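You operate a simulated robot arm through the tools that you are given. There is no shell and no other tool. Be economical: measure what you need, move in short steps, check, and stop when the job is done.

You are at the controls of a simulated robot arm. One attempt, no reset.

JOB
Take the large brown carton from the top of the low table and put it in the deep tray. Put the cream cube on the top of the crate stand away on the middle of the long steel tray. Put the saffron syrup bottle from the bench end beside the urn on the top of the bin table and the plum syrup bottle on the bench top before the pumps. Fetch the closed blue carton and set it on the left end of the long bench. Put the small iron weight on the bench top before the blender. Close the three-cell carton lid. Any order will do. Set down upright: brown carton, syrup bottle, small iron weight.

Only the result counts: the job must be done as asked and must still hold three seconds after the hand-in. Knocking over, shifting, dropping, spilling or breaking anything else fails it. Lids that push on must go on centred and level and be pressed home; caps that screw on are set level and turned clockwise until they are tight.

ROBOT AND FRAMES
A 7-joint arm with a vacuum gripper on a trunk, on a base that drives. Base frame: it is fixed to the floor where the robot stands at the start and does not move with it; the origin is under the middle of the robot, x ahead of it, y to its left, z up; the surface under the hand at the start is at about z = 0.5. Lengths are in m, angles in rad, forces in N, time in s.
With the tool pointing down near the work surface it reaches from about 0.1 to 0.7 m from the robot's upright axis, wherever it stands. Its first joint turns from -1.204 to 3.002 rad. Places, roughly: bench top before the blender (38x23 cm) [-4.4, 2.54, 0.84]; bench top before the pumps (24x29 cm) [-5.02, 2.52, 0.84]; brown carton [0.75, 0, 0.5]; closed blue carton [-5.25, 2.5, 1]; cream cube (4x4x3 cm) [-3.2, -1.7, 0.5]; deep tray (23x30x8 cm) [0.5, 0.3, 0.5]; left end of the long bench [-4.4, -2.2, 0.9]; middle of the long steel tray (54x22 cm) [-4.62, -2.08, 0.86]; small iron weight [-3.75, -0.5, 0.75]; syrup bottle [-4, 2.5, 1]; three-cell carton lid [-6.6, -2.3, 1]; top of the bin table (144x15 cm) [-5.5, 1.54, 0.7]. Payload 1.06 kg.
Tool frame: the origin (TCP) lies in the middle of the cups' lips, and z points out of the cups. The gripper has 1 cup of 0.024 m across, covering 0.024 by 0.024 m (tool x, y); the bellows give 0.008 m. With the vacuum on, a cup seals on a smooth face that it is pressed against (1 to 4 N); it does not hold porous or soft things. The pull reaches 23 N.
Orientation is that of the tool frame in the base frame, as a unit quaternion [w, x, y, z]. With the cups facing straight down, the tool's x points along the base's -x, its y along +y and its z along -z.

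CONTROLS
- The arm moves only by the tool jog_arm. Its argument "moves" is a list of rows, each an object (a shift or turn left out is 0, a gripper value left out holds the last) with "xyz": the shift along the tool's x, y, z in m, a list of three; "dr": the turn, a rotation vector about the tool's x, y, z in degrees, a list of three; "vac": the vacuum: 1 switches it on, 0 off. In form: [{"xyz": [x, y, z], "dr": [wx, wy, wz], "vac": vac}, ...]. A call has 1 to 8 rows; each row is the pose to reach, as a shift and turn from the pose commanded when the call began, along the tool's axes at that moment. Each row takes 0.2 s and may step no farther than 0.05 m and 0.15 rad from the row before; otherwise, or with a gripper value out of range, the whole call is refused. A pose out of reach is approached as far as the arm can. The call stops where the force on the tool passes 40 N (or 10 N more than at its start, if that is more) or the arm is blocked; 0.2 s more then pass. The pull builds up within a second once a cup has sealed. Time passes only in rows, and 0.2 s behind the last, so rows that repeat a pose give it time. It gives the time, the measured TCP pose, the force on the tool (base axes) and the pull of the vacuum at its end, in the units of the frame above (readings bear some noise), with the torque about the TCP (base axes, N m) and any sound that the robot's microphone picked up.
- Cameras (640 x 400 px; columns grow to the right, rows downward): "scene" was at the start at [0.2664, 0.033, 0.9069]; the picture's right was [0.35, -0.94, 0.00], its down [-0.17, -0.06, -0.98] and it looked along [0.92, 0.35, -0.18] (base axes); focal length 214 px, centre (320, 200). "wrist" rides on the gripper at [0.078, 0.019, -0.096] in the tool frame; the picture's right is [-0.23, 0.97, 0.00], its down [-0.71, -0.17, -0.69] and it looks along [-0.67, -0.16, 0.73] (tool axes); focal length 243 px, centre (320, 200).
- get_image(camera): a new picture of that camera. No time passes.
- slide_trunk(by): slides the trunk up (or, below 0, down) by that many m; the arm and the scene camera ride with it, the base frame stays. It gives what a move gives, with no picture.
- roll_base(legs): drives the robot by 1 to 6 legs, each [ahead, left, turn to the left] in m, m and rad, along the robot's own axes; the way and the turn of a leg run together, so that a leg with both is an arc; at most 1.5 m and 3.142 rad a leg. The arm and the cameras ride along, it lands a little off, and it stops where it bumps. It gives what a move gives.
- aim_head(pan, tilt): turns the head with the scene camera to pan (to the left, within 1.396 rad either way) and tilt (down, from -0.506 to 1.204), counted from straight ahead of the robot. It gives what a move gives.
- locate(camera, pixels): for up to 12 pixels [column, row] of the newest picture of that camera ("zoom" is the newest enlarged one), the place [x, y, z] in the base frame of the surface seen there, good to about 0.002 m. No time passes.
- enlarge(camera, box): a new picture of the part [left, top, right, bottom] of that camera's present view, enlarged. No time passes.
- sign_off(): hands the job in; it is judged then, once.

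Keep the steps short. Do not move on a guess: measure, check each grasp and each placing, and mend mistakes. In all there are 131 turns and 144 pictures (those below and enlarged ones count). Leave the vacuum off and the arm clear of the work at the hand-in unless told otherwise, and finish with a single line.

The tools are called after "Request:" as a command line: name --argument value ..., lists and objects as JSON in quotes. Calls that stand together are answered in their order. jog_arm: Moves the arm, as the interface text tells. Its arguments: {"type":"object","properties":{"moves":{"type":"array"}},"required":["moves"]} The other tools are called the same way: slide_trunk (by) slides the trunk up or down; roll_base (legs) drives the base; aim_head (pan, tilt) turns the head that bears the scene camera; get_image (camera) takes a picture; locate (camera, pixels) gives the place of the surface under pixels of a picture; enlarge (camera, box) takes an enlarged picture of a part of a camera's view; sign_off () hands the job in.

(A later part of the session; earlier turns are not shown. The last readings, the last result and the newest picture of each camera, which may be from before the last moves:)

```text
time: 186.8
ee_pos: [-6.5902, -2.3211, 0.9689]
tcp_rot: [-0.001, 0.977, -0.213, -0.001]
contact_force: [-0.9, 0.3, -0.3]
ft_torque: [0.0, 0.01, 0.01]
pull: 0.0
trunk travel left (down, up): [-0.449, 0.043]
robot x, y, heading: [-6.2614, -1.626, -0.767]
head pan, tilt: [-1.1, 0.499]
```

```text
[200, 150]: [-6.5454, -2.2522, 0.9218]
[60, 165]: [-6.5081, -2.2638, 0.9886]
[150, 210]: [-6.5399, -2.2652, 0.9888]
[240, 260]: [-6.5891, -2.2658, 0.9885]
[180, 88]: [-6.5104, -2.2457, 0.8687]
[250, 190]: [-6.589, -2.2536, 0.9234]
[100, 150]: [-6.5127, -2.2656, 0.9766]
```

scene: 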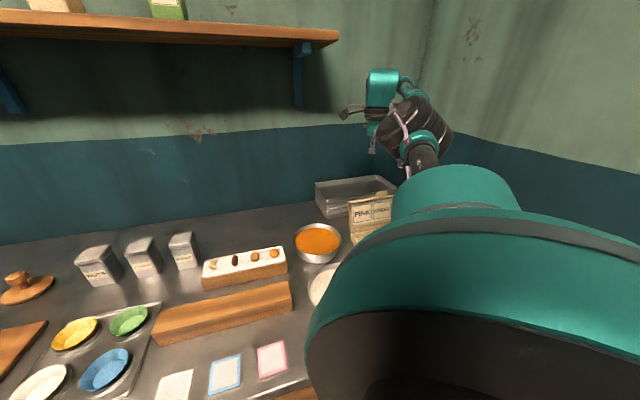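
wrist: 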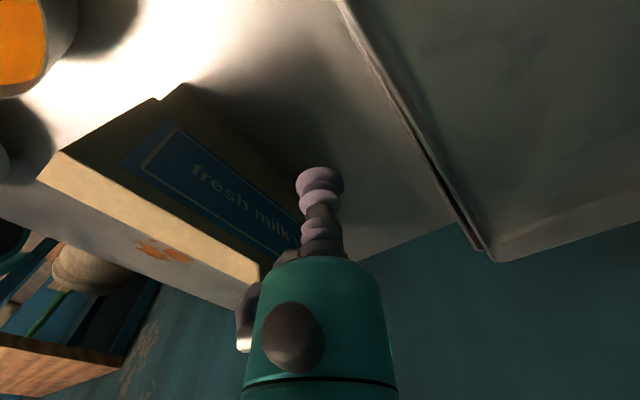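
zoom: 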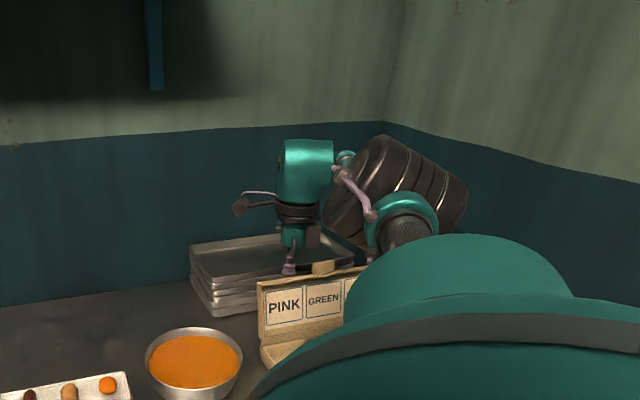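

The lid leans back 10° about a hinge near (y -2.243, z 0.878). I'll push it forward along an arc, as far as about 60°, and look.

Request:
jog_arm --moves '[{"xyz": [-0.015, -0.0327, 0.001]}, {"xyz": [-0.0258, -0.0564, 0.001]}, {"xyz": [-0.032, -0.07, 0.002]}, {"xyz": [-0.0387, -0.0845, 0.005]}, {"xyz": [-0.0445, -0.097, 0.012]}, {"xyz": [-0.0503, -0.11, 0.0195]}, {"xyz": [-0.059, -0.129, 0.0425]}]'

Request:
get_image --camera "wrist"

Request:
enlarge --camera "scene" --box '[300, 100, 460, 260]'

```text
time: 187.2
ee_pos: [-6.6144, -2.2791, 0.9511]
tcp_rot: [-0.04, 0.973, -0.217, -0.073]
contact_force: [7.3, -2.7, 13.2]
ft_torque: [0.39, 0.5, -0.1]
pull: 0.0
out of reach, approached as far as the arm can: row 1
trunk travel left (down, up): [-0.449, 0.043]
robot x, y, heading: [-6.2629, -1.6275, -0.762]
head pan, tilt: [-1.1, 0.499]
stopped in row 2: the force on the tool passed its limit at 70 N (the readings are from after the stop); the commanded pose is now the measured one
```

```text
80 pictures are left
```

wrist: 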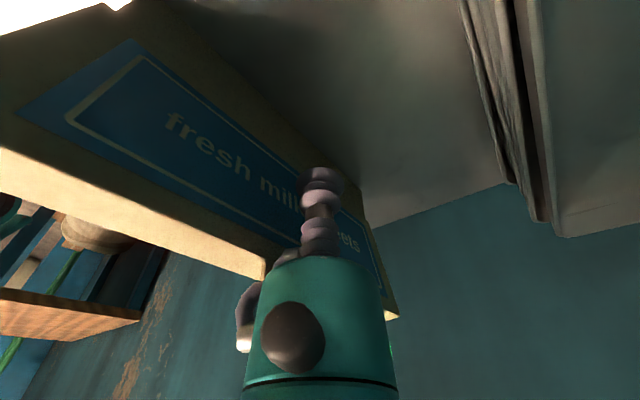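

```text
2.50 times, centred on (380, 180) of scene
```

zoom: 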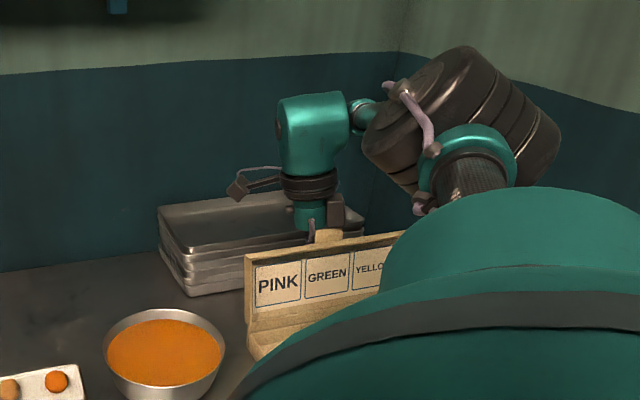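

The move was blocked: 70 N, and the tool tilted. The elbow had probably reached the side wall. I'll raise and level the tool, then check the carton.

Request:
jog_arm --moves '[{"xyz": [-0.005, -0.0015, -0.03]}, {"xyz": [-0.011, -0.0032, -0.068]}, {"xyz": [-0.017, -0.005, -0.105], "dr": [-1.3, 4.6, 0]}, {"xyz": [-0.024, -0.007, -0.148], "dr": [-2.65, 9.18, 0]}]'

Request:
get_image --camera "wrist"

Request:
aim_head --pan -1.1 --tilt 0.2

Request:
get_image --camera "scene"

```text
time: 188.2
ee_pos: [-6.6163, -2.2782, 1.0991]
tcp_rot: [-0.003, 0.976, -0.218, -0.002]
contact_force: [0.8, -0.3, -0.3]
ft_torque: [0.03, -0.01, 0.0]
pull: 0.0
trunk travel left (down, up): [-0.449, 0.043]
robot x, y, heading: [-6.2643, -1.6272, -0.761]
head pan, tilt: [-1.1, 0.499]
```

```text
78 pictures are left
```

wrist: 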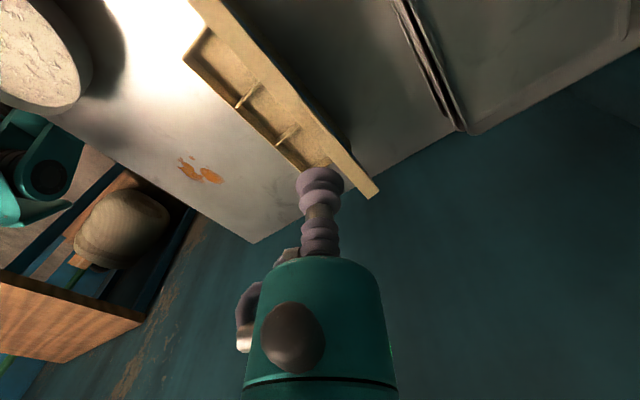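

```text
time: 189.0
ee_pos: [-6.6159, -2.2784, 1.0975]
tcp_rot: [-0.002, 0.976, -0.219, -0.002]
contact_force: [1.0, 0.5, 0.1]
ft_torque: [0.0, 0.01, 0.01]
pull: 0.1
trunk travel left (down, up): [-0.449, 0.043]
robot x, y, heading: [-6.2601, -1.625, -0.768]
head pan, tilt: [-1.1, 0.201]
```

```text
77 pictures are left
```

scene: 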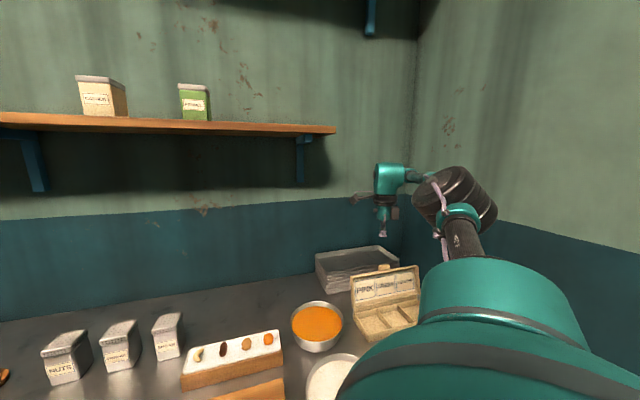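

The carton is still in place. The arm points far to the robot's right here, close to its first-joint limit. I'll draw the arm back, turn the robot right 0.43 rad, and try again from there.

Request:
jog_arm --moves '[{"xyz": [0.03, -0.037, -0.005]}, {"xyz": [0.06, -0.074, -0.01]}, {"xyz": [0.09, -0.111, -0.015]}, {"xyz": [0.12, -0.148, -0.02]}, {"xyz": [0.15, -0.185, -0.02]}, {"xyz": [0.18, -0.222, -0.02]}, {"xyz": [0.21, -0.26, -0.02]}, {"xyz": [0.238, -0.295, -0.02]}]'

Request:
roll_base --legs '[[0, 0, -0.43], [0.02, 0.0, 0]]'

Request:
aim_head --pan -0.6 --tilt 0.4

Request:
get_image --camera "scene"

```text
time: 190.8
ee_pos: [-6.2736, -2.1123, 1.1196]
tcp_rot: [-0.002, 0.976, -0.219, -0.002]
contact_force: [-0.5, -0.8, 0.3]
ft_torque: [0.03, 0.01, -0.02]
pull: 0.0
trunk travel left (down, up): [-0.449, 0.043]
robot x, y, heading: [-6.2593, -1.6262, -0.765]
head pan, tilt: [-1.1, 0.201]
```

```text
time: 192.9
ee_pos: [-6.4691, -2.0829, 1.1191]
tcp_rot: [-0.004, 0.907, -0.42, 0.0]
contact_force: [0.0, -0.1, -0.8]
ft_torque: [0.05, 0.03, 0.01]
pull: 0.1
trunk travel left (down, up): [-0.449, 0.043]
robot x, y, heading: [-6.2553, -1.6455, -1.195]
head pan, tilt: [-1.1, 0.201]
```

```text
time: 193.8
ee_pos: [-6.4686, -2.0829, 1.1187]
tcp_rot: [-0.002, 0.907, -0.421, 0.0]
contact_force: [0.6, 0.5, -0.4]
ft_torque: [0.0, 0.01, 0.03]
pull: 0.1
trunk travel left (down, up): [-0.449, 0.043]
robot x, y, heading: [-6.2549, -1.6458, -1.195]
head pan, tilt: [-0.6, 0.4]
```

```text
76 pictures are left
```

scene: 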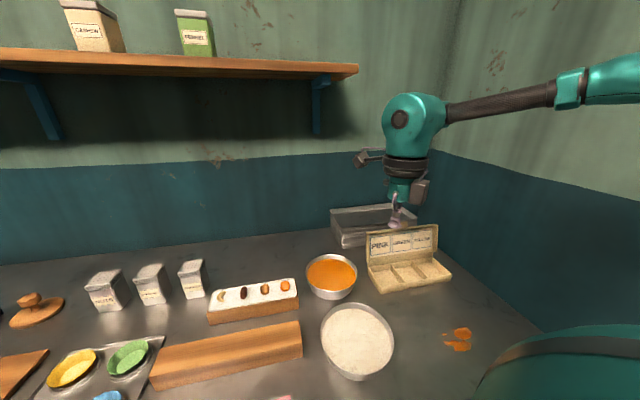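

Better posture. I'll measure the carton and where the forearm is relative to the wall.

Request:
enlarge --camera "scene" --box '[320, 180, 480, 300]'

Request:
locate --camera "scene" --pixels '[[367, 233], [437, 225], [436, 247], [370, 258], [450, 272], [378, 292], [438, 260], [376, 264], [335, 210], [600, 80], [630, 80], [540, 95]]'

```text
3.33 times, centred on (400, 240) of scene
```

zoom: 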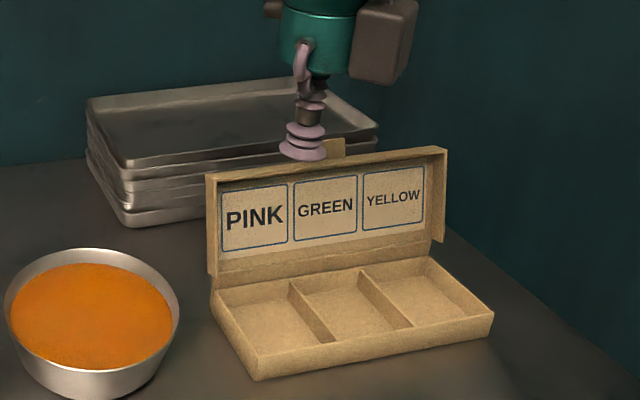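

```text
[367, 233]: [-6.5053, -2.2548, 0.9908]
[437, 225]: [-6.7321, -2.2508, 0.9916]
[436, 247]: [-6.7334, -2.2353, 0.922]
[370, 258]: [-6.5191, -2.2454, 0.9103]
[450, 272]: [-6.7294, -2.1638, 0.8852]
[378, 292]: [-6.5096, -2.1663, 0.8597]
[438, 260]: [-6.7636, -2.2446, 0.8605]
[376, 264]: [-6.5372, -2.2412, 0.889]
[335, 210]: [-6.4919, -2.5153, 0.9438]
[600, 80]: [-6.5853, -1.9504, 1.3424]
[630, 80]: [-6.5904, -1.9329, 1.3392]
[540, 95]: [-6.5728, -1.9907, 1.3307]
```

The carton is unmoved; the flat trays behind end at z 0.95. I'll move over to behind the lid and then down to z 0.968.

Request:
jog_arm --moves '[{"xyz": [0.0133, 0.044, 0]}, {"xyz": [0.0266, 0.088, 0]}, {"xyz": [0.04, 0.1325, 0]}, {"xyz": [0.053, 0.177, 0]}, {"xyz": [0.0664, 0.221, 0]}, {"xyz": [0.0797, 0.265, 0]}]'

Request:
jog_arm --moves '[{"xyz": [0, 0, 0.04]}, {"xyz": [0, 0, 0.08]}, {"xyz": [0, 0, 0.12]}, {"xyz": [0, 0, 0.15]}]'

Request:
enlarge --camera "scene" --box '[320, 140, 480, 300]'

```text
time: 195.2
ee_pos: [-6.5945, -2.2749, 1.1195]
tcp_rot: [-0.003, 0.908, -0.42, 0.0]
contact_force: [0.7, -0.1, 0.0]
ft_torque: [-0.02, 0.04, 0.01]
pull: 0.2
out of reach, approached as far as the arm can: row 6
trunk travel left (down, up): [-0.449, 0.043]
robot x, y, heading: [-6.2502, -1.6439, -1.196]
head pan, tilt: [-0.6, 0.4]
```

```text
time: 196.2
ee_pos: [-6.5941, -2.28, 0.988]
tcp_rot: [0.009, 0.907, -0.422, 0.007]
contact_force: [-0.4, 8.3, 14.3]
ft_torque: [0.06, 0.17, 0.01]
pull: 0.1
trunk travel left (down, up): [-0.449, 0.043]
robot x, y, heading: [-6.2525, -1.6466, -1.199]
head pan, tilt: [-0.6, 0.4]
stopped in row 4: the force on the tool passed its limit at 55 N (the readings are from after the stop); the commanded pose is now the measured one
```

```text
2.50 times, centred on (400, 220) of scene
```

zoom: 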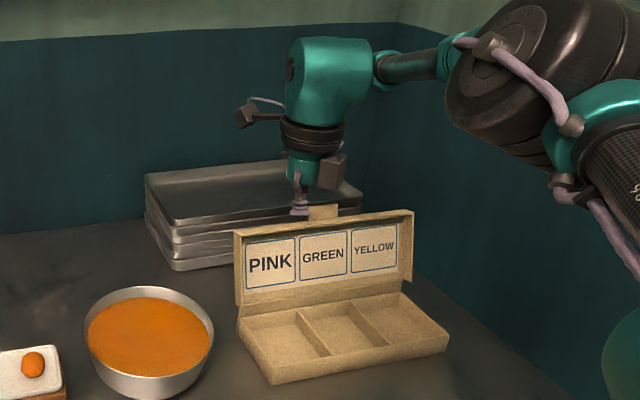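

The earlier shift fell 4 cm short, so the cup touched the lid's rim. I'll rise 3 cm, go 4.5 cm further back, and check before descending.

Request:
jog_arm --moves '[{"xyz": [0, 0, -0.03]}, {"xyz": [0.017, 0.0145, -0.03]}, {"xyz": [0.034, 0.029, -0.03]}]'

Request:
enlarge --camera "scene" --box '[320, 140, 480, 300]'

```text
time: 196.6
ee_pos: [-6.5964, -2.2761, 1.0047]
tcp_rot: [-0.007, 0.907, -0.421, -0.002]
contact_force: [0.2, 2.6, -8.9]
ft_torque: [-0.05, -0.01, 0.03]
pull: 0.1
trunk travel left (down, up): [-0.449, 0.043]
robot x, y, heading: [-6.2524, -1.6447, -1.192]
head pan, tilt: [-0.6, 0.4]
stopped in row 2: the force on the tool passed its limit at 45 N (the readings are from after the stop); the commanded pose is now the measured one
```

```text
2.50 times, centred on (400, 220) of scene
```

zoom: 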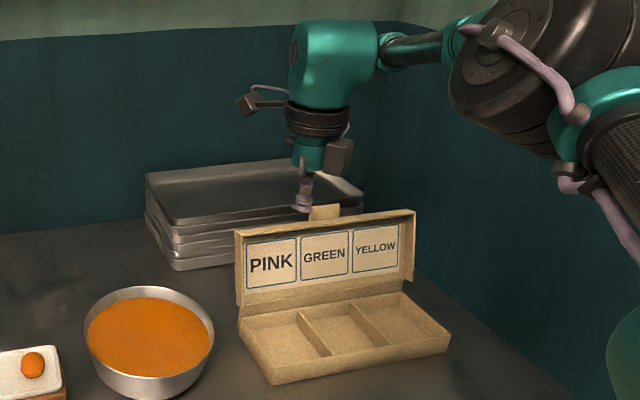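

The cup seems to have caught on the rim. I'll go straight up slowly.

Request:
jog_arm --moves '[{"xyz": [0, 0, -0.005]}, {"xyz": [0, 0, -0.015]}, {"xyz": [0, 0, -0.03]}, {"xyz": [0, 0, -0.06]}]'

Request:
enlarge --camera "scene" --box '[320, 140, 480, 300]'

Request:
get_image --camera "wrist"

```text
time: 197.6
ee_pos: [-6.5945, -2.2762, 1.067]
tcp_rot: [-0.004, 0.907, -0.422, -0.001]
contact_force: [0.9, -0.4, 0.9]
ft_torque: [0.02, 0.03, -0.03]
pull: 0.1
trunk travel left (down, up): [-0.449, 0.043]
robot x, y, heading: [-6.2506, -1.6429, -1.193]
head pan, tilt: [-0.6, 0.4]
```

```text
2.50 times, centred on (400, 220) of scene
```

zoom: 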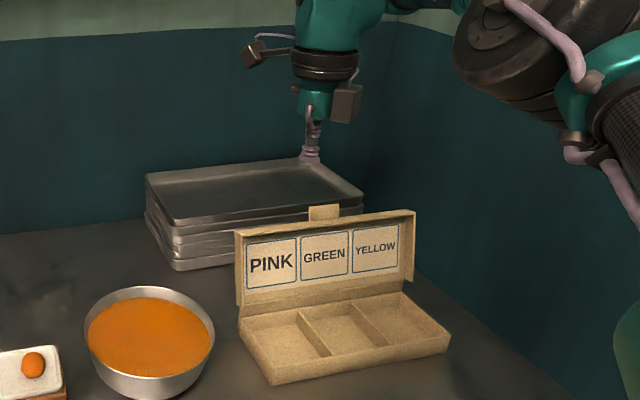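

```text
71 pictures are left
```

wrist: 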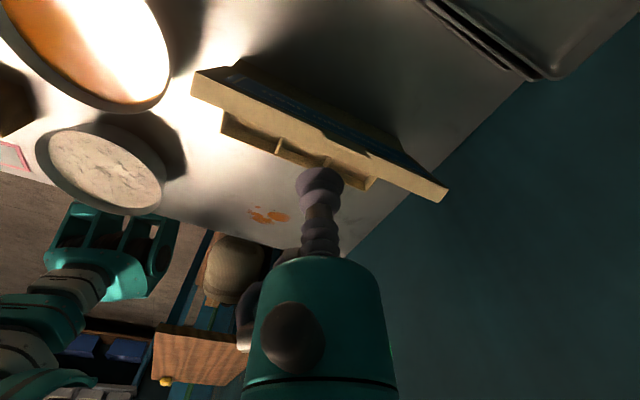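

Free again and the carton is unmoved. Now shift back 4.5 cm at this height.

Request:
jog_arm --moves '[{"xyz": [0.011, 0.01, 0.01]}, {"xyz": [0.022, 0.02, 0.02]}, {"xyz": [0.034, 0.029, 0.03]}]'

```text
time: 198.4
ee_pos: [-6.5878, -2.2976, 1.0419]
tcp_rot: [-0.018, 0.911, -0.412, -0.002]
contact_force: [-0.2, 0.6, -0.1]
ft_torque: [-0.02, 0.02, 0.0]
pull: 0.1
out of reach, approached as far as the arm can: row 2, 3
trunk travel left (down, up): [-0.449, 0.043]
robot x, y, heading: [-6.2487, -1.6432, -1.197]
head pan, tilt: [-0.6, 0.4]
```

Still short. I'll roll the base 4 cm nearer the bench (about 3 cm clearance remains), which carries the tool back too.

Request:
roll_base --legs '[[0.037, -0.015, 0]]'

Request:
get_image --camera "wrist"

```text
time: 199.3
ee_pos: [-6.5895, -2.3397, 1.0427]
tcp_rot: [-0.019, 0.91, -0.414, -0.002]
contact_force: [-0.4, -0.9, -0.1]
ft_torque: [0.06, 0.02, -0.03]
pull: 0.1
trunk travel left (down, up): [-0.449, 0.043]
robot x, y, heading: [-6.2576, -1.6815, -1.199]
head pan, tilt: [-0.6, 0.4]
```

```text
70 pictures are left
```

wrist: 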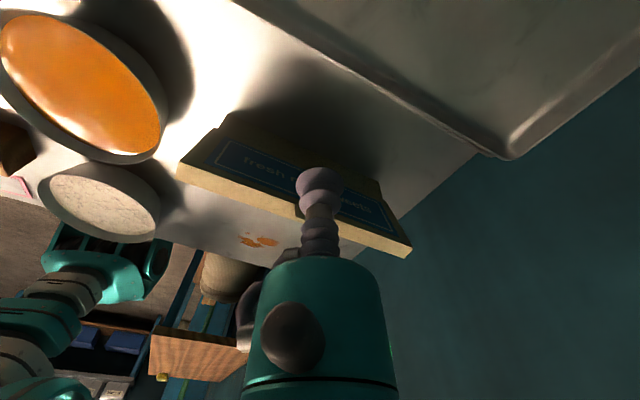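

The cup is behind the lid now (y = -2.34). Down to z 0.968.

Request:
jog_arm --moves '[{"xyz": [0, 0, 0.035]}, {"xyz": [0, 0, 0.06]}, {"xyz": [0, 0, 0.074]}]'

```text
time: 200.1
ee_pos: [-6.5871, -2.3361, 0.9683]
tcp_rot: [-0.017, 0.91, -0.413, -0.001]
contact_force: [0.5, -0.6, -0.8]
ft_torque: [0.0, -0.01, 0.01]
pull: 0.1
trunk travel left (down, up): [-0.449, 0.043]
robot x, y, heading: [-6.2525, -1.6848, -1.196]
head pan, tilt: [-0.6, 0.4]
```

Free of contact. Now the push forward along the arc.

Request:
jog_arm --moves '[{"xyz": [-0.0309, -0.0269, 0]}, {"xyz": [-0.0535, -0.0466, 0]}, {"xyz": [-0.0723, -0.0631, 0.002]}, {"xyz": [-0.0874, -0.0762, 0.007]}, {"xyz": [-0.1025, -0.0894, 0.0185]}, {"xyz": [-0.1138, -0.0992, 0.034]}]'

Request:
enlarge --camera "scene" --box '[320, 140, 480, 300]'

```text
time: 201.5
ee_pos: [-6.5885, -2.1835, 0.9392]
tcp_rot: [-0.018, 0.91, -0.413, -0.001]
contact_force: [-0.4, 0.1, 0.2]
ft_torque: [0.0, -0.01, 0.02]
pull: 0.0
trunk travel left (down, up): [-0.449, 0.043]
robot x, y, heading: [-6.2536, -1.6844, -1.198]
head pan, tilt: [-0.6, 0.4]
```

```text
2.50 times, centred on (400, 220) of scene
```

zoom: 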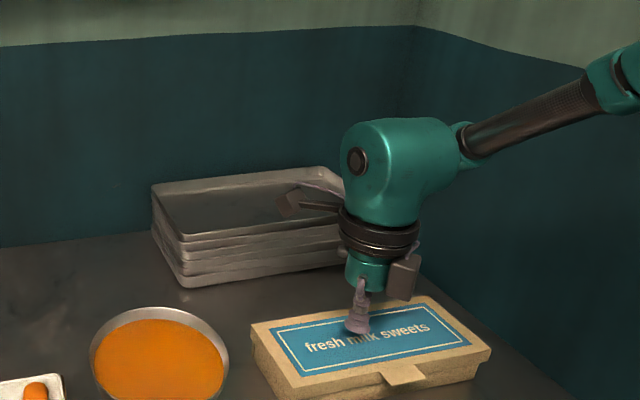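

The lid fell shut. I'll check that it's level by locating points on it.

Request:
locate --camera "zoom" --pixels '[[262, 325], [290, 375], [410, 300], [480, 350], [400, 375], [330, 345], [440, 340], [405, 390]]'

```text
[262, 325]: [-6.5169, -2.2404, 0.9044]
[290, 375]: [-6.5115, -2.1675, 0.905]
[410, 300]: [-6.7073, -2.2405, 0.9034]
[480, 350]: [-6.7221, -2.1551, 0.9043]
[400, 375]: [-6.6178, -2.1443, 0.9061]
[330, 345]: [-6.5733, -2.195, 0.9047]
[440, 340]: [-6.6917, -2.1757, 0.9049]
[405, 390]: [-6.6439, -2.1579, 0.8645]
```

It's level at z 0.9045. A light press for safety, then rise and draw back.

Request:
jog_arm --moves '[{"xyz": [0, 0, 0.03]}, {"xyz": [0, 0, 0.038]}, {"xyz": [0, 0, 0.03]}, {"xyz": [0, 0, -0.01]}, {"xyz": [0, 0, -0.05]}, {"xyz": [0, 0, -0.09]}, {"xyz": [-0.02, 0, -0.13]}, {"xyz": [-0.06, -0.02, -0.15]}]'

Request:
enlarge --camera "scene" --box '[300, 120, 500, 320]'

```text
time: 203.3
ee_pos: [-6.6143, -2.1293, 1.0907]
tcp_rot: [-0.018, 0.91, -0.413, -0.001]
contact_force: [-0.7, 0.2, 0.1]
ft_torque: [-0.01, 0.01, -0.03]
pull: 0.1
trunk travel left (down, up): [-0.449, 0.043]
robot x, y, heading: [-6.2552, -1.6866, -1.198]
head pan, tilt: [-0.6, 0.4]
```

```text
2.00 times, centred on (400, 220) of scene
```

zoom: 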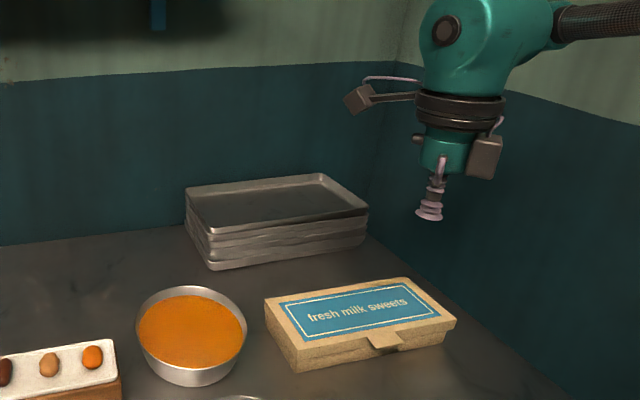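

Lid closed. Next, the small weight on the table near (-3.86, -0.41): I'll roll out left, turn to heading of about 0.8, and go straight to (-4.5, -0.25).

Request:
roll_base --legs '[[-0.1, 0.8, 0], [0, 0, 2.0], [1.46, 0, 0]]'

Request:
aim_head --pan -0.9 --tilt 0.6

Request:
get_image --camera "scene"

Request:
get_image --camera "wrist"

```text
time: 222.3
ee_pos: [-4.0, -0.3692, 1.0915]
tcp_rot: [-0.008, 0.836, 0.549, -0.016]
contact_force: [-0.1, 0.5, -0.2]
ft_torque: [-0.04, -0.01, 0.01]
pull: 0.1
trunk travel left (down, up): [-0.449, 0.043]
robot x, y, heading: [-4.5596, -0.234, 0.822]
head pan, tilt: [-0.6, 0.4]
```

```text
time: 223.1
ee_pos: [-3.9996, -0.3688, 1.0904]
tcp_rot: [-0.008, 0.836, 0.549, -0.015]
contact_force: [1.2, -0.1, -0.1]
ft_torque: [0.02, 0.0, -0.02]
pull: 0.1
trunk travel left (down, up): [-0.449, 0.043]
robot x, y, heading: [-4.5574, -0.2292, 0.817]
head pan, tilt: [-0.901, 0.6]
```

```text
67 pictures are left
```

scene: 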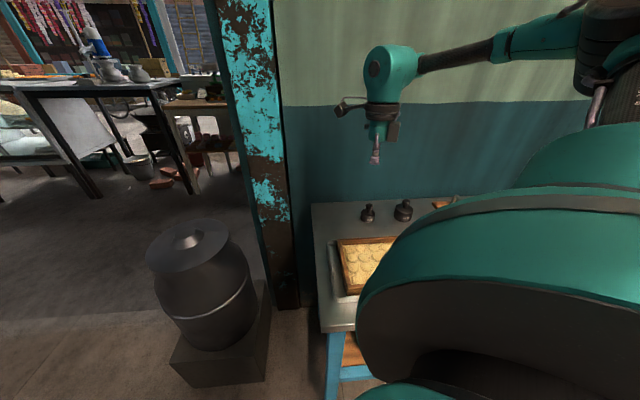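

```text
66 pictures are left
```

wrist: 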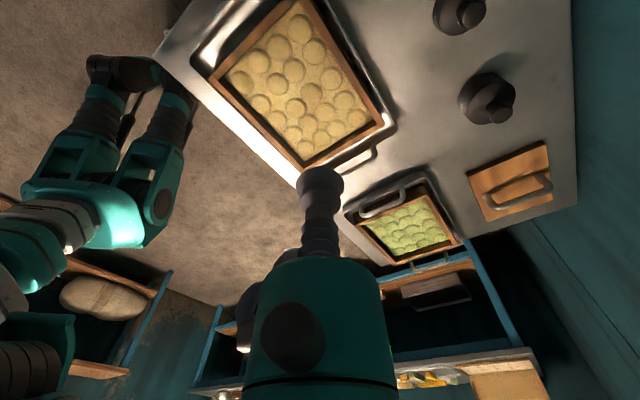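

The two weights show in the scene at (368, 213) and (403, 210). Zooming to measure both knobs.

Request:
enlarge --camera "scene" --box '[340, 190, 430, 236]'

Request:
locate --camera "zoom" --pixels '[[195, 125], [200, 145], [195, 205], [450, 95], [450, 120], [450, 190], [170, 220], [225, 220]]'

Request:
locate --camera "wrist" --pixels '[[470, 12], [485, 10], [455, 20], [494, 97], [502, 100], [485, 105]]'

```text
7.11 times, centred on (385, 213) of scene
```

zoom: 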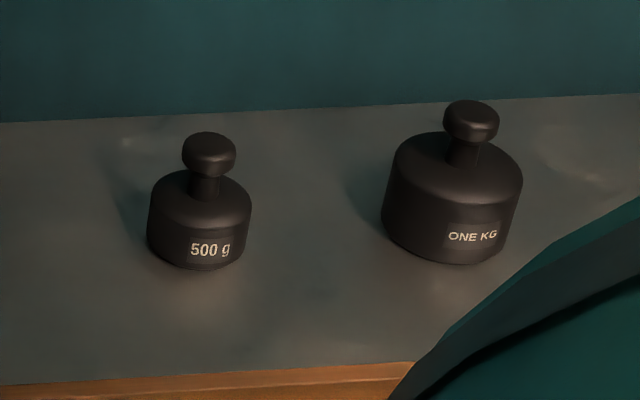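

```text
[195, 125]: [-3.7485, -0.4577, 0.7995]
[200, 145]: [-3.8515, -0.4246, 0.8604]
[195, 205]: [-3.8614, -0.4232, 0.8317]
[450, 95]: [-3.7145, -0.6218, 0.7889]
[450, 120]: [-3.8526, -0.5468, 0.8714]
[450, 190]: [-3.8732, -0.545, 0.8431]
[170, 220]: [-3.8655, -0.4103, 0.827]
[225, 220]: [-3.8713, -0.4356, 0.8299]
```

```text
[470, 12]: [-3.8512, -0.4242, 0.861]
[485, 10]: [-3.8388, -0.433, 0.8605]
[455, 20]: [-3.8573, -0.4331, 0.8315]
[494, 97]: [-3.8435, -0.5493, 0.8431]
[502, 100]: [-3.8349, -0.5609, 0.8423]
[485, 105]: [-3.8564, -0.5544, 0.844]
```

The small one is the 500 g weight. Its knob's flat top spans about (183–235, 131–155) in the zoom. Locating it precisely.

Request:
enlarge --camera "scene" --box '[356, 202, 380, 217]'

Request:
locate --camera "zoom" --pixels '[[320, 180], [240, 190], [400, 190], [320, 140], [320, 220], [280, 160], [360, 160], [280, 210], [360, 210], [320, 120], [225, 230], [415, 230]]'

```text
16.00 times, centred on (368, 210) of scene
```

zoom: 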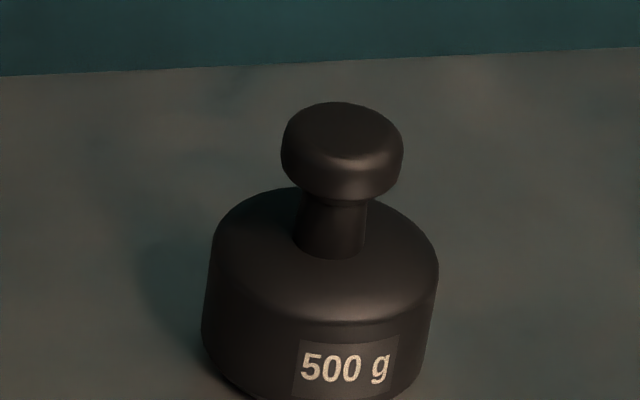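

```text
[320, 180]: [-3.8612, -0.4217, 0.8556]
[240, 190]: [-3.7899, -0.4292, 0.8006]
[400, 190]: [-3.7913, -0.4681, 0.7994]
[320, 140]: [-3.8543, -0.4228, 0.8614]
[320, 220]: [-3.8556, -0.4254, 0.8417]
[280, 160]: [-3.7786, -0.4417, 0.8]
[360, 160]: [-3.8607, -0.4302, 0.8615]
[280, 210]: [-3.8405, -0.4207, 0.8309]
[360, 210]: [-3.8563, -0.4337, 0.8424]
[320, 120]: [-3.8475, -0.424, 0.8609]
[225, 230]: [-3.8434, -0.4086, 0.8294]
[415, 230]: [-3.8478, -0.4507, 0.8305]
```

Request:
locate --camera "zoom" --pixels '[[342, 108], [342, 120], [342, 132], [342, 145], [342, 155], [292, 132], [302, 132], [382, 132], [392, 132], [397, 140]]'

```text
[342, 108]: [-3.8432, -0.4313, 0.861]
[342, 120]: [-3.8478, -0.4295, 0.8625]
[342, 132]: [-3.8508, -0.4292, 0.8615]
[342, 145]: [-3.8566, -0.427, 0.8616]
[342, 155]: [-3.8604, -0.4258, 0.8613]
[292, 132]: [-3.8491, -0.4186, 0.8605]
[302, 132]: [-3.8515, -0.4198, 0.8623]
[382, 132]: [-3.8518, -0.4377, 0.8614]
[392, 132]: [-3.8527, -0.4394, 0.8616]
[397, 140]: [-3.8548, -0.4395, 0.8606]
```

Knob top centre (-3.8515, -0.429), z 0.8615, about 25 mm wide, so the 24 mm cup needs precise centring. I'll move to just above it, levelling the tool.

Request:
jog_arm --moves '[{"xyz": [0.002, 0.042, 0], "dr": [-0.6, 0.35, 0]}, {"xyz": [0.004, 0.084, 0], "dr": [-1.2, 0.7, 0]}, {"xyz": [0.006, 0.126, 0.02], "dr": [-1.77, 1.03, 0]}, {"xyz": [0.0073, 0.1658, 0.05], "dr": [-1.77, 1.03, 0]}, {"xyz": [0.0073, 0.1658, 0.1], "dr": [-1.77, 1.03, 0]}, {"xyz": [0.0073, 0.1658, 0.14], "dr": [-1.77, 1.03, 0]}, {"xyz": [0.0073, 0.1658, 0.175], "dr": [-1.77, 1.03, 0]}, {"xyz": [0.0073, 0.1658, 0.175], "dr": [-1.77, 1.03, 0]}]'

Request:
enlarge --camera "scene" --box '[344, 182, 392, 222]'

Request:
get_image --camera "wrist"

```text
time: 224.9
ee_pos: [-3.8501, -0.4279, 0.9116]
tcp_rot: [0.0, 0.836, 0.549, 0.0]
contact_force: [-0.1, 0.3, 0.5]
ft_torque: [0.01, 0.04, 0.0]
pull: 0.1
trunk travel left (down, up): [-0.449, 0.043]
robot x, y, heading: [-4.5597, -0.2326, 0.815]
head pan, tilt: [-0.901, 0.6]
```

```text
10.00 times, centred on (368, 202) of scene
```

zoom: 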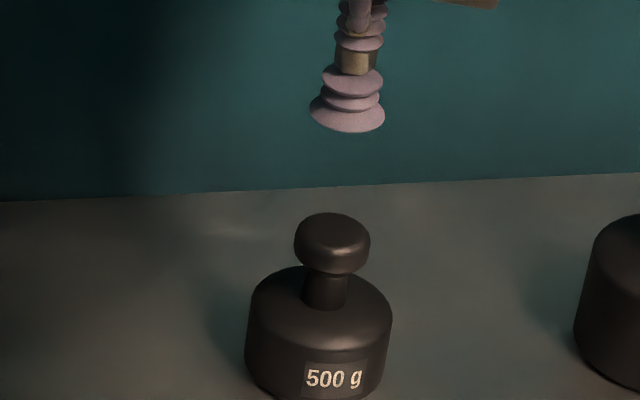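

```text
62 pictures are left
```

wrist: 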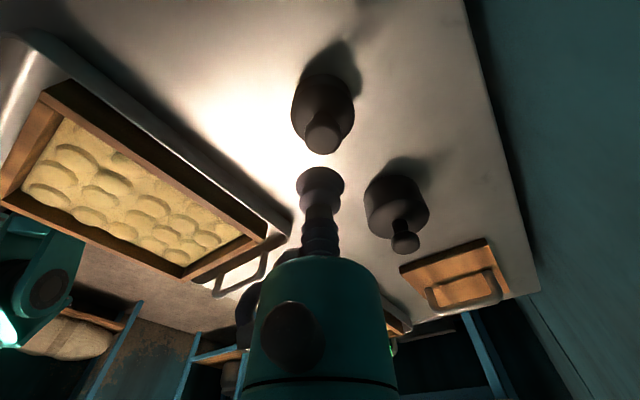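

Cup and knob line up to about 1.5 mm. I'll correct that and go down with the vacuum on.

Request:
jog_arm --moves '[{"xyz": [-0.0017, -0.0008, 0.03], "vac": 1}, {"xyz": [-0.0017, -0.0008, 0.047], "vac": 1}, {"xyz": [-0.0017, -0.0008, 0.053], "vac": 1}, {"xyz": [-0.0017, -0.0008, 0.0535], "vac": 1}, {"xyz": [-0.0017, -0.0008, 0.0535], "vac": 1}, {"xyz": [-0.0017, -0.0008, 0.0535], "vac": 1}, {"xyz": [-0.0017, -0.0008, 0.0535], "vac": 1}]'

```text
time: 226.5
ee_pos: [-3.8518, -0.4272, 0.8591]
tcp_rot: [0.0, 0.836, 0.549, 0.0]
contact_force: [6.4, -2.8, 13.7]
ft_torque: [0.01, -0.04, 0.01]
pull: 23.1
trunk travel left (down, up): [-0.449, 0.043]
robot x, y, heading: [-4.5574, -0.2352, 0.821]
head pan, tilt: [-0.901, 0.6]
```

Sealed on the knob. I'll lift it 0.2 m, then bring it in front of the robot.

Request:
jog_arm --moves '[{"xyz": [0, 0, -0.02]}, {"xyz": [0, 0, -0.05]}, {"xyz": [0, 0, -0.09]}, {"xyz": [0, 0, -0.13]}, {"xyz": [0, 0, -0.17]}, {"xyz": [0, 0, -0.2]}]'

Request:
jog_arm --moves '[{"xyz": [0.02, -0.04, 0]}, {"xyz": [0.04, -0.08, 0]}, {"xyz": [0.06, -0.12, 0]}, {"xyz": [0.08, -0.16, 0]}, {"xyz": [0.1, -0.2, 0]}, {"xyz": [0.12, -0.24, 0]}, {"xyz": [0.14, -0.28, 0]}, {"xyz": [0.16, -0.32, 0]}]'

Request:
get_image --camera "wrist"

Request:
aim_head --pan 0.2 --tilt 0.3

Request:
get_image --camera "scene"

```text
time: 227.9
ee_pos: [-3.8525, -0.4308, 1.0579]
tcp_rot: [0.001, 0.836, 0.549, -0.001]
contact_force: [0.3, 0.0, -5.0]
ft_torque: [-0.06, -0.04, -0.01]
pull: 22.9
trunk travel left (down, up): [-0.449, 0.043]
robot x, y, heading: [-4.5576, -0.2324, 0.822]
head pan, tilt: [-0.901, 0.6]
```

```text
time: 229.7
ee_pos: [-4.0837, -0.1564, 1.0575]
tcp_rot: [0.0, 0.836, 0.549, -0.001]
contact_force: [0.1, 0.2, -4.7]
ft_torque: [0.0, -0.01, 0.01]
pull: 22.8
trunk travel left (down, up): [-0.449, 0.043]
robot x, y, heading: [-4.562, -0.2339, 0.827]
head pan, tilt: [-0.901, 0.6]
```

```text
61 pictures are left
```

wrist: 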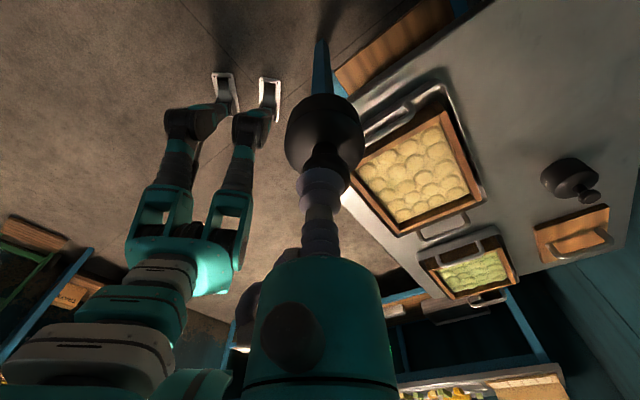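

```text
time: 231.0
ee_pos: [-4.0832, -0.1577, 1.0584]
tcp_rot: [-0.001, 0.836, 0.549, -0.001]
contact_force: [0.1, -0.1, -4.5]
ft_torque: [-0.02, -0.01, -0.04]
pull: 22.6
trunk travel left (down, up): [-0.449, 0.043]
robot x, y, heading: [-4.5578, -0.2315, 0.817]
head pan, tilt: [0.201, 0.3]
```

```text
60 pictures are left
```

scene: 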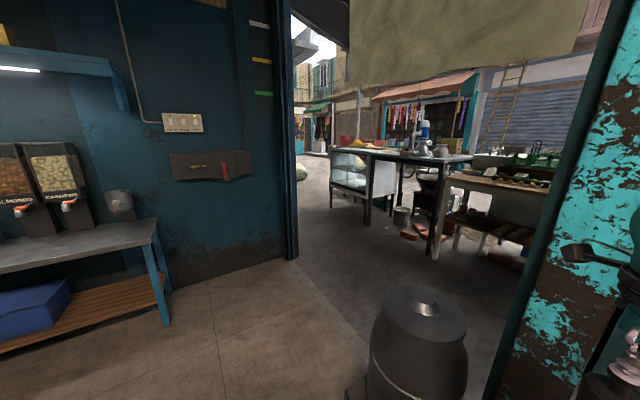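

The weight is held. The blue wall at y = 1.9 lies between here and the other bench, so I must go out and round. I'll locate obstacles outside.

Request:
locate --camera "scene" --pixels '[[368, 225], [434, 257], [335, 205], [400, 225], [290, 257], [303, 178], [410, 238], [330, 190], [285, 150], [465, 210], [320, 170], [310, 220]]'

Request:
enlarge --camera "scene" --box '[280, 100, 480, 270]'

```text
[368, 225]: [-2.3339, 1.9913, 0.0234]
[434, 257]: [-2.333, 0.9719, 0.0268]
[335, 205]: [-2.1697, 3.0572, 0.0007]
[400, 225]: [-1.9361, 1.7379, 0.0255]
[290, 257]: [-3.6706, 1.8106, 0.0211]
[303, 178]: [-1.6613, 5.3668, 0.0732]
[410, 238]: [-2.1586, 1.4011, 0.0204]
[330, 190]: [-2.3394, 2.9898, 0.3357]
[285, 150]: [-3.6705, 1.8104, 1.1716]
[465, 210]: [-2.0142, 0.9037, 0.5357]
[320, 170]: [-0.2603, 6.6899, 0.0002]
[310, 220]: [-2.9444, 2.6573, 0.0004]
```

```text
2.35 times, centred on (380, 185) of scene
```

zoom: 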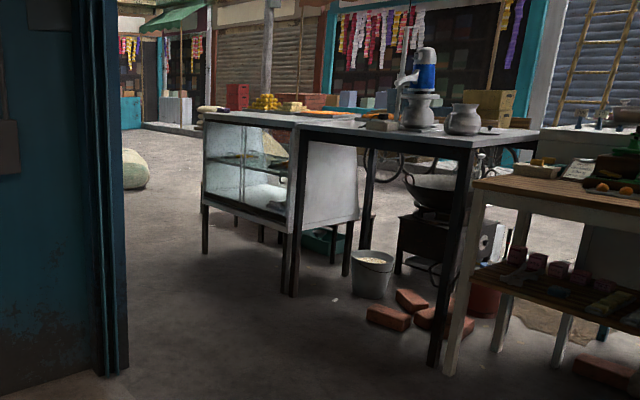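

The corridor at x of about -3.05 runs free past y = 3. I'll roll out through the opening, turn to face +y, go to y of about 2.1, and look left.

Request:
roll_base --legs '[[0, 0, -0.82], [0.1, 1.25, 0], [1.4, 0, 0], [0, 0, 1.57], [1.0, 0, 0]]'

Request:
aim_head --pan 1.1 --tilt 0.3

Request:
get_image --camera "scene"

Request:
locate --camera "scene" --pixels '[[100, 200], [200, 250], [200, 200], [300, 250], [300, 200], [300, 150], [400, 250], [400, 200], [400, 150], [500, 250], [500, 200], [580, 220]]'

```text
time: 259.7
ee_pos: [-2.7769, 2.4211, 1.0578]
tcp_rot: [-0.001, 0.571, 0.821, -0.002]
contact_force: [0.0, -0.1, 0.7]
ft_torque: [-0.02, 0.03, 0.01]
pull: 22.7
trunk travel left (down, up): [-0.449, 0.043]
robot x, y, heading: [-3.0631, 2.0383, 1.585]
head pan, tilt: [0.201, 0.3]
```

```text
time: 260.9
ee_pos: [-2.7756, 2.4211, 1.0576]
tcp_rot: [0.0, 0.571, 0.821, -0.001]
contact_force: [-0.2, 0.1, 1.0]
ft_torque: [0.02, 0.06, 0.02]
pull: 22.0
trunk travel left (down, up): [-0.449, 0.043]
robot x, y, heading: [-3.065, 2.0353, 1.584]
head pan, tilt: [1.1, 0.3]
```

```text
58 pictures are left
```

scene: 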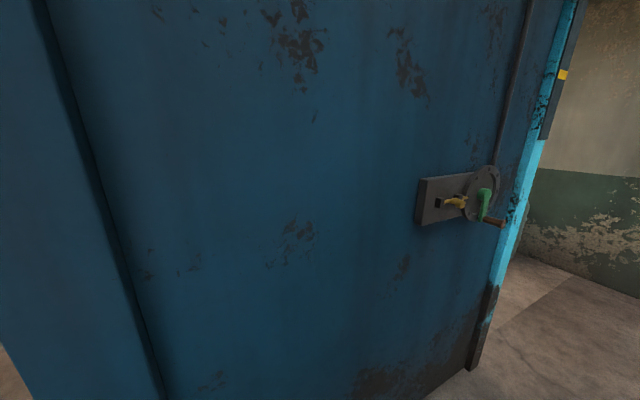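

```text
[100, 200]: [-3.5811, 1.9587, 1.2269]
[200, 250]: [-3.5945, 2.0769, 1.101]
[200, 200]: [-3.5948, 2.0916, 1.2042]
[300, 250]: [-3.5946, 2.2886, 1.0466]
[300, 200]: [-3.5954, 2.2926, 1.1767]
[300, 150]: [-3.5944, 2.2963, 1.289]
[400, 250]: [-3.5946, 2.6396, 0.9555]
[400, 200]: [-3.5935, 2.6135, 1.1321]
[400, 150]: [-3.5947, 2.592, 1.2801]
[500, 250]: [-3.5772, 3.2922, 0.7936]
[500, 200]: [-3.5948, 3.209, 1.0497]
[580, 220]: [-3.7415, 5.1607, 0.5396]
```

The facade runs on to y = 3.3, and there's another opening beyond. The force reading changed, so I'll check that the weight is still held.

Request:
get_image --camera "wrist"

Request:
roll_base --legs '[[1.5, 0, 0], [0.5, 0, 0]]'

Request:
aim_head --pan 1.35 --tilt 0.25

Request:
get_image --camera "scene"

Request:
locate --camera "scene" --pixels '[[100, 200], [200, 250], [200, 200], [300, 250], [300, 200], [300, 150], [400, 250], [400, 200], [400, 150], [500, 250], [500, 200], [580, 220]]'

```text
57 pictures are left
```

wrist: 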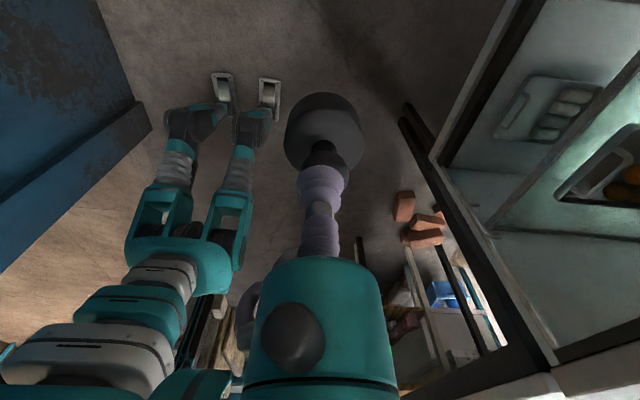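

```text
time: 270.9
ee_pos: [-2.777, 4.4209, 1.0571]
tcp_rot: [0.0, 0.576, 0.817, -0.001]
contact_force: [0.2, 0.1, 0.6]
ft_torque: [0.0, 0.03, -0.02]
pull: 23.3
trunk travel left (down, up): [-0.449, 0.043]
robot x, y, heading: [-3.069, 4.036, 1.564]
head pan, tilt: [1.1, 0.3]
```

```text
time: 271.6
ee_pos: [-2.7773, 4.4219, 1.0575]
tcp_rot: [0.0, 0.576, 0.817, -0.001]
contact_force: [-0.5, -0.3, 0.0]
ft_torque: [0.02, 0.01, 0.02]
pull: 22.9
trunk travel left (down, up): [-0.449, 0.043]
robot x, y, heading: [-3.0728, 4.0396, 1.57]
head pan, tilt: [1.349, 0.25]
```

```text
56 pictures are left
```

scene: 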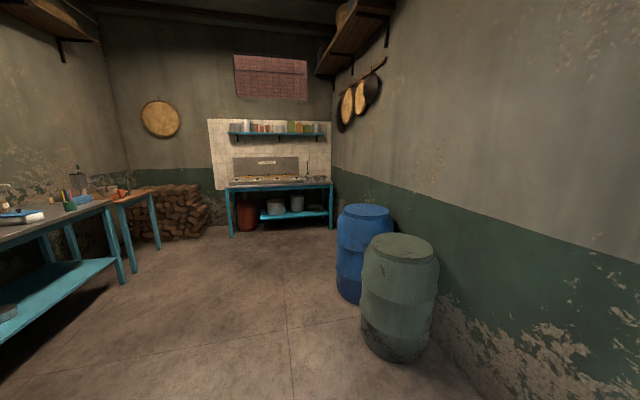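

```text
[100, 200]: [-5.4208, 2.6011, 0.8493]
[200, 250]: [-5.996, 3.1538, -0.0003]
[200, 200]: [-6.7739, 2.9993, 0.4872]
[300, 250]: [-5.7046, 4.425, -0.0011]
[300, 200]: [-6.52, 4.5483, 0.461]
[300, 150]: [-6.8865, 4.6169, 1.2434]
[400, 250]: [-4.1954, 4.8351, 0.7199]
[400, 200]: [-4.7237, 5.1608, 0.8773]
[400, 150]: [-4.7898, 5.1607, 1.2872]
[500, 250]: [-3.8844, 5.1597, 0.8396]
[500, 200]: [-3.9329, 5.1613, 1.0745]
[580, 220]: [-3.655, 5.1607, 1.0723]
```

This room has the bench along its left side, front edge at y of about 2.65. I'll go in and turn to face the bench.

Request:
roll_base --legs '[[0, 0, 1.57], [1.15, 0.1, 0], [0, 0, 1.57], [0.4, 0, 0]]'

Request:
aim_head --pan 0.0 --tilt 0.5

Request:
get_image --camera "scene"

```text
time: 287.3
ee_pos: [-4.5088, 3.1418, 1.058]
tcp_rot: [-0.001, 0.82, -0.572, 0.0]
contact_force: [-0.5, 1.2, 0.4]
ft_torque: [-0.01, 0.0, 0.01]
pull: 22.7
trunk travel left (down, up): [-0.449, 0.043]
robot x, y, heading: [-4.2165, 3.528, -1.564]
head pan, tilt: [1.349, 0.25]
```

```text
time: 288.8
ee_pos: [-4.5085, 3.1434, 1.0579]
tcp_rot: [-0.001, 0.819, -0.574, 0.0]
contact_force: [-0.3, 0.2, -0.7]
ft_torque: [0.0, 0.0, -0.01]
pull: 22.9
trunk travel left (down, up): [-0.449, 0.043]
robot x, y, heading: [-4.2157, 3.5281, -1.557]
head pan, tilt: [0.0, 0.499]
```

```text
55 pictures are left
```

scene: 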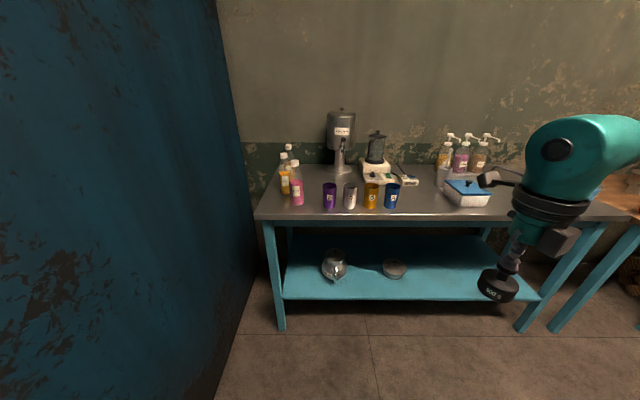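

I see the urn (342, 140), blender (377, 155), pumps (465, 155), bottles at the left end, and a blue-lidded box (467, 192). Zooming on both halves.

Request:
enlarge --camera "scene" --box '[260, 100, 420, 225]'

Request:
locate --camera "zoom" --pixels '[[115, 195], [145, 250], [106, 250], [85, 310], [150, 380], [300, 400], [460, 300], [520, 310], [480, 360], [560, 290], [440, 400], [280, 300]]'

Request:
locate --camera "scene" --pixels '[[467, 185], [445, 183], [490, 198], [488, 190], [447, 150], [462, 155], [482, 155], [280, 212], [620, 215], [410, 200], [430, 200], [440, 178]]'

Request:
enlarge --camera "scene" --box '[400, 120, 560, 225]'

```text
3.20 times, centred on (340, 162) of scene
```

zoom: 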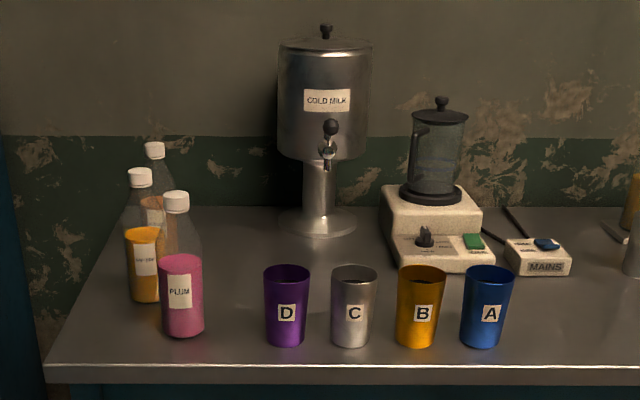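

```text
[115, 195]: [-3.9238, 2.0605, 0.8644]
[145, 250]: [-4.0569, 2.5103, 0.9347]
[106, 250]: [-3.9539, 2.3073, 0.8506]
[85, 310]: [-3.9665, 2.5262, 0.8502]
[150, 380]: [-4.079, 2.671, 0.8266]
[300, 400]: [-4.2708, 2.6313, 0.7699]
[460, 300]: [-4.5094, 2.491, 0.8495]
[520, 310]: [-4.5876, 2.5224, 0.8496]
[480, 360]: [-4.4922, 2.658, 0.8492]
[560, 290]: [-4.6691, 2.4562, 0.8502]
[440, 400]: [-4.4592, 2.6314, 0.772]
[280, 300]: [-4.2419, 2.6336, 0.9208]
```

```text
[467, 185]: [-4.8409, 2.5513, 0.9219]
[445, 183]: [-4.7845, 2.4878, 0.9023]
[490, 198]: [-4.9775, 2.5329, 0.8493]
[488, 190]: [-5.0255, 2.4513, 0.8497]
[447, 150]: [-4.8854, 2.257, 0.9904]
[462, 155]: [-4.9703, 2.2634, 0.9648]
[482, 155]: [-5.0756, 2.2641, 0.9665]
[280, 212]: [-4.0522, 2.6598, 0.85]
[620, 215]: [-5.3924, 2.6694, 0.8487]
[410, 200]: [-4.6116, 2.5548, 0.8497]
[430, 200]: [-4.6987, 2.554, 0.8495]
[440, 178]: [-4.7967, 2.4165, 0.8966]
```

```text
3.81 times, centred on (480, 172) of scene
```

zoom: 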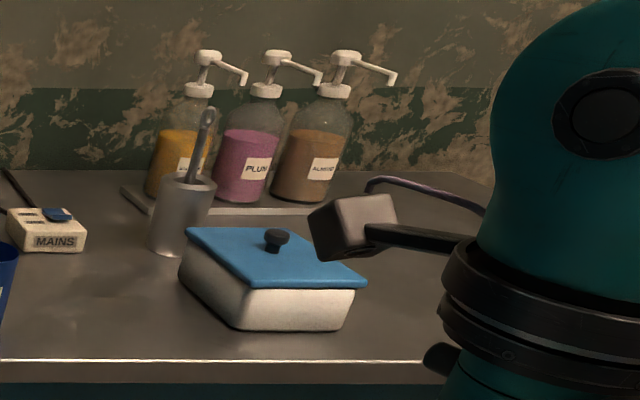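

The free strip behind cups A and B, in front of the blender, is about (-4.51, 2.497). I'll roll close and measure it.

Request:
roll_base --legs '[[0.5, -0.09, 0]]'

Request:
aim_head --pan -0.2 --tilt 0.8

Request:
get_image --camera "scene"

```text
time: 291.7
ee_pos: [-4.5933, 2.6458, 1.057]
tcp_rot: [-0.001, 0.82, -0.572, 0.0]
contact_force: [0.0, 1.1, -0.1]
ft_torque: [-0.03, -0.03, 0.0]
pull: 23.0
trunk travel left (down, up): [-0.449, 0.043]
robot x, y, heading: [-4.3038, 3.0315, -1.562]
head pan, tilt: [0.0, 0.499]
```

```text
time: 292.5
ee_pos: [-4.5922, 2.6457, 1.0574]
tcp_rot: [-0.001, 0.821, -0.571, 0.0]
contact_force: [0.0, -0.4, -0.7]
ft_torque: [-0.02, 0.03, -0.01]
pull: 23.0
trunk travel left (down, up): [-0.449, 0.043]
robot x, y, heading: [-4.3037, 3.0326, -1.557]
head pan, tilt: [-0.201, 0.799]
```

```text
52 pictures are left
```

scene: 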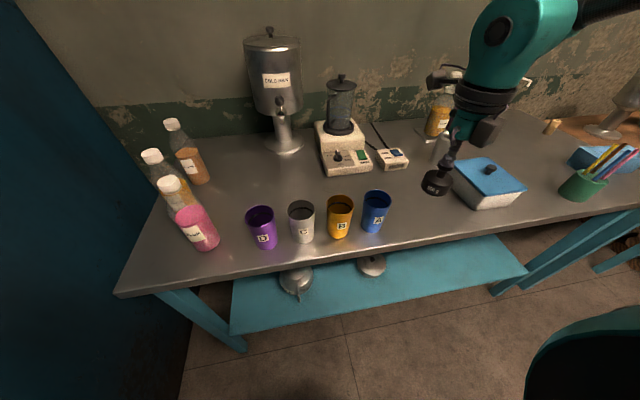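

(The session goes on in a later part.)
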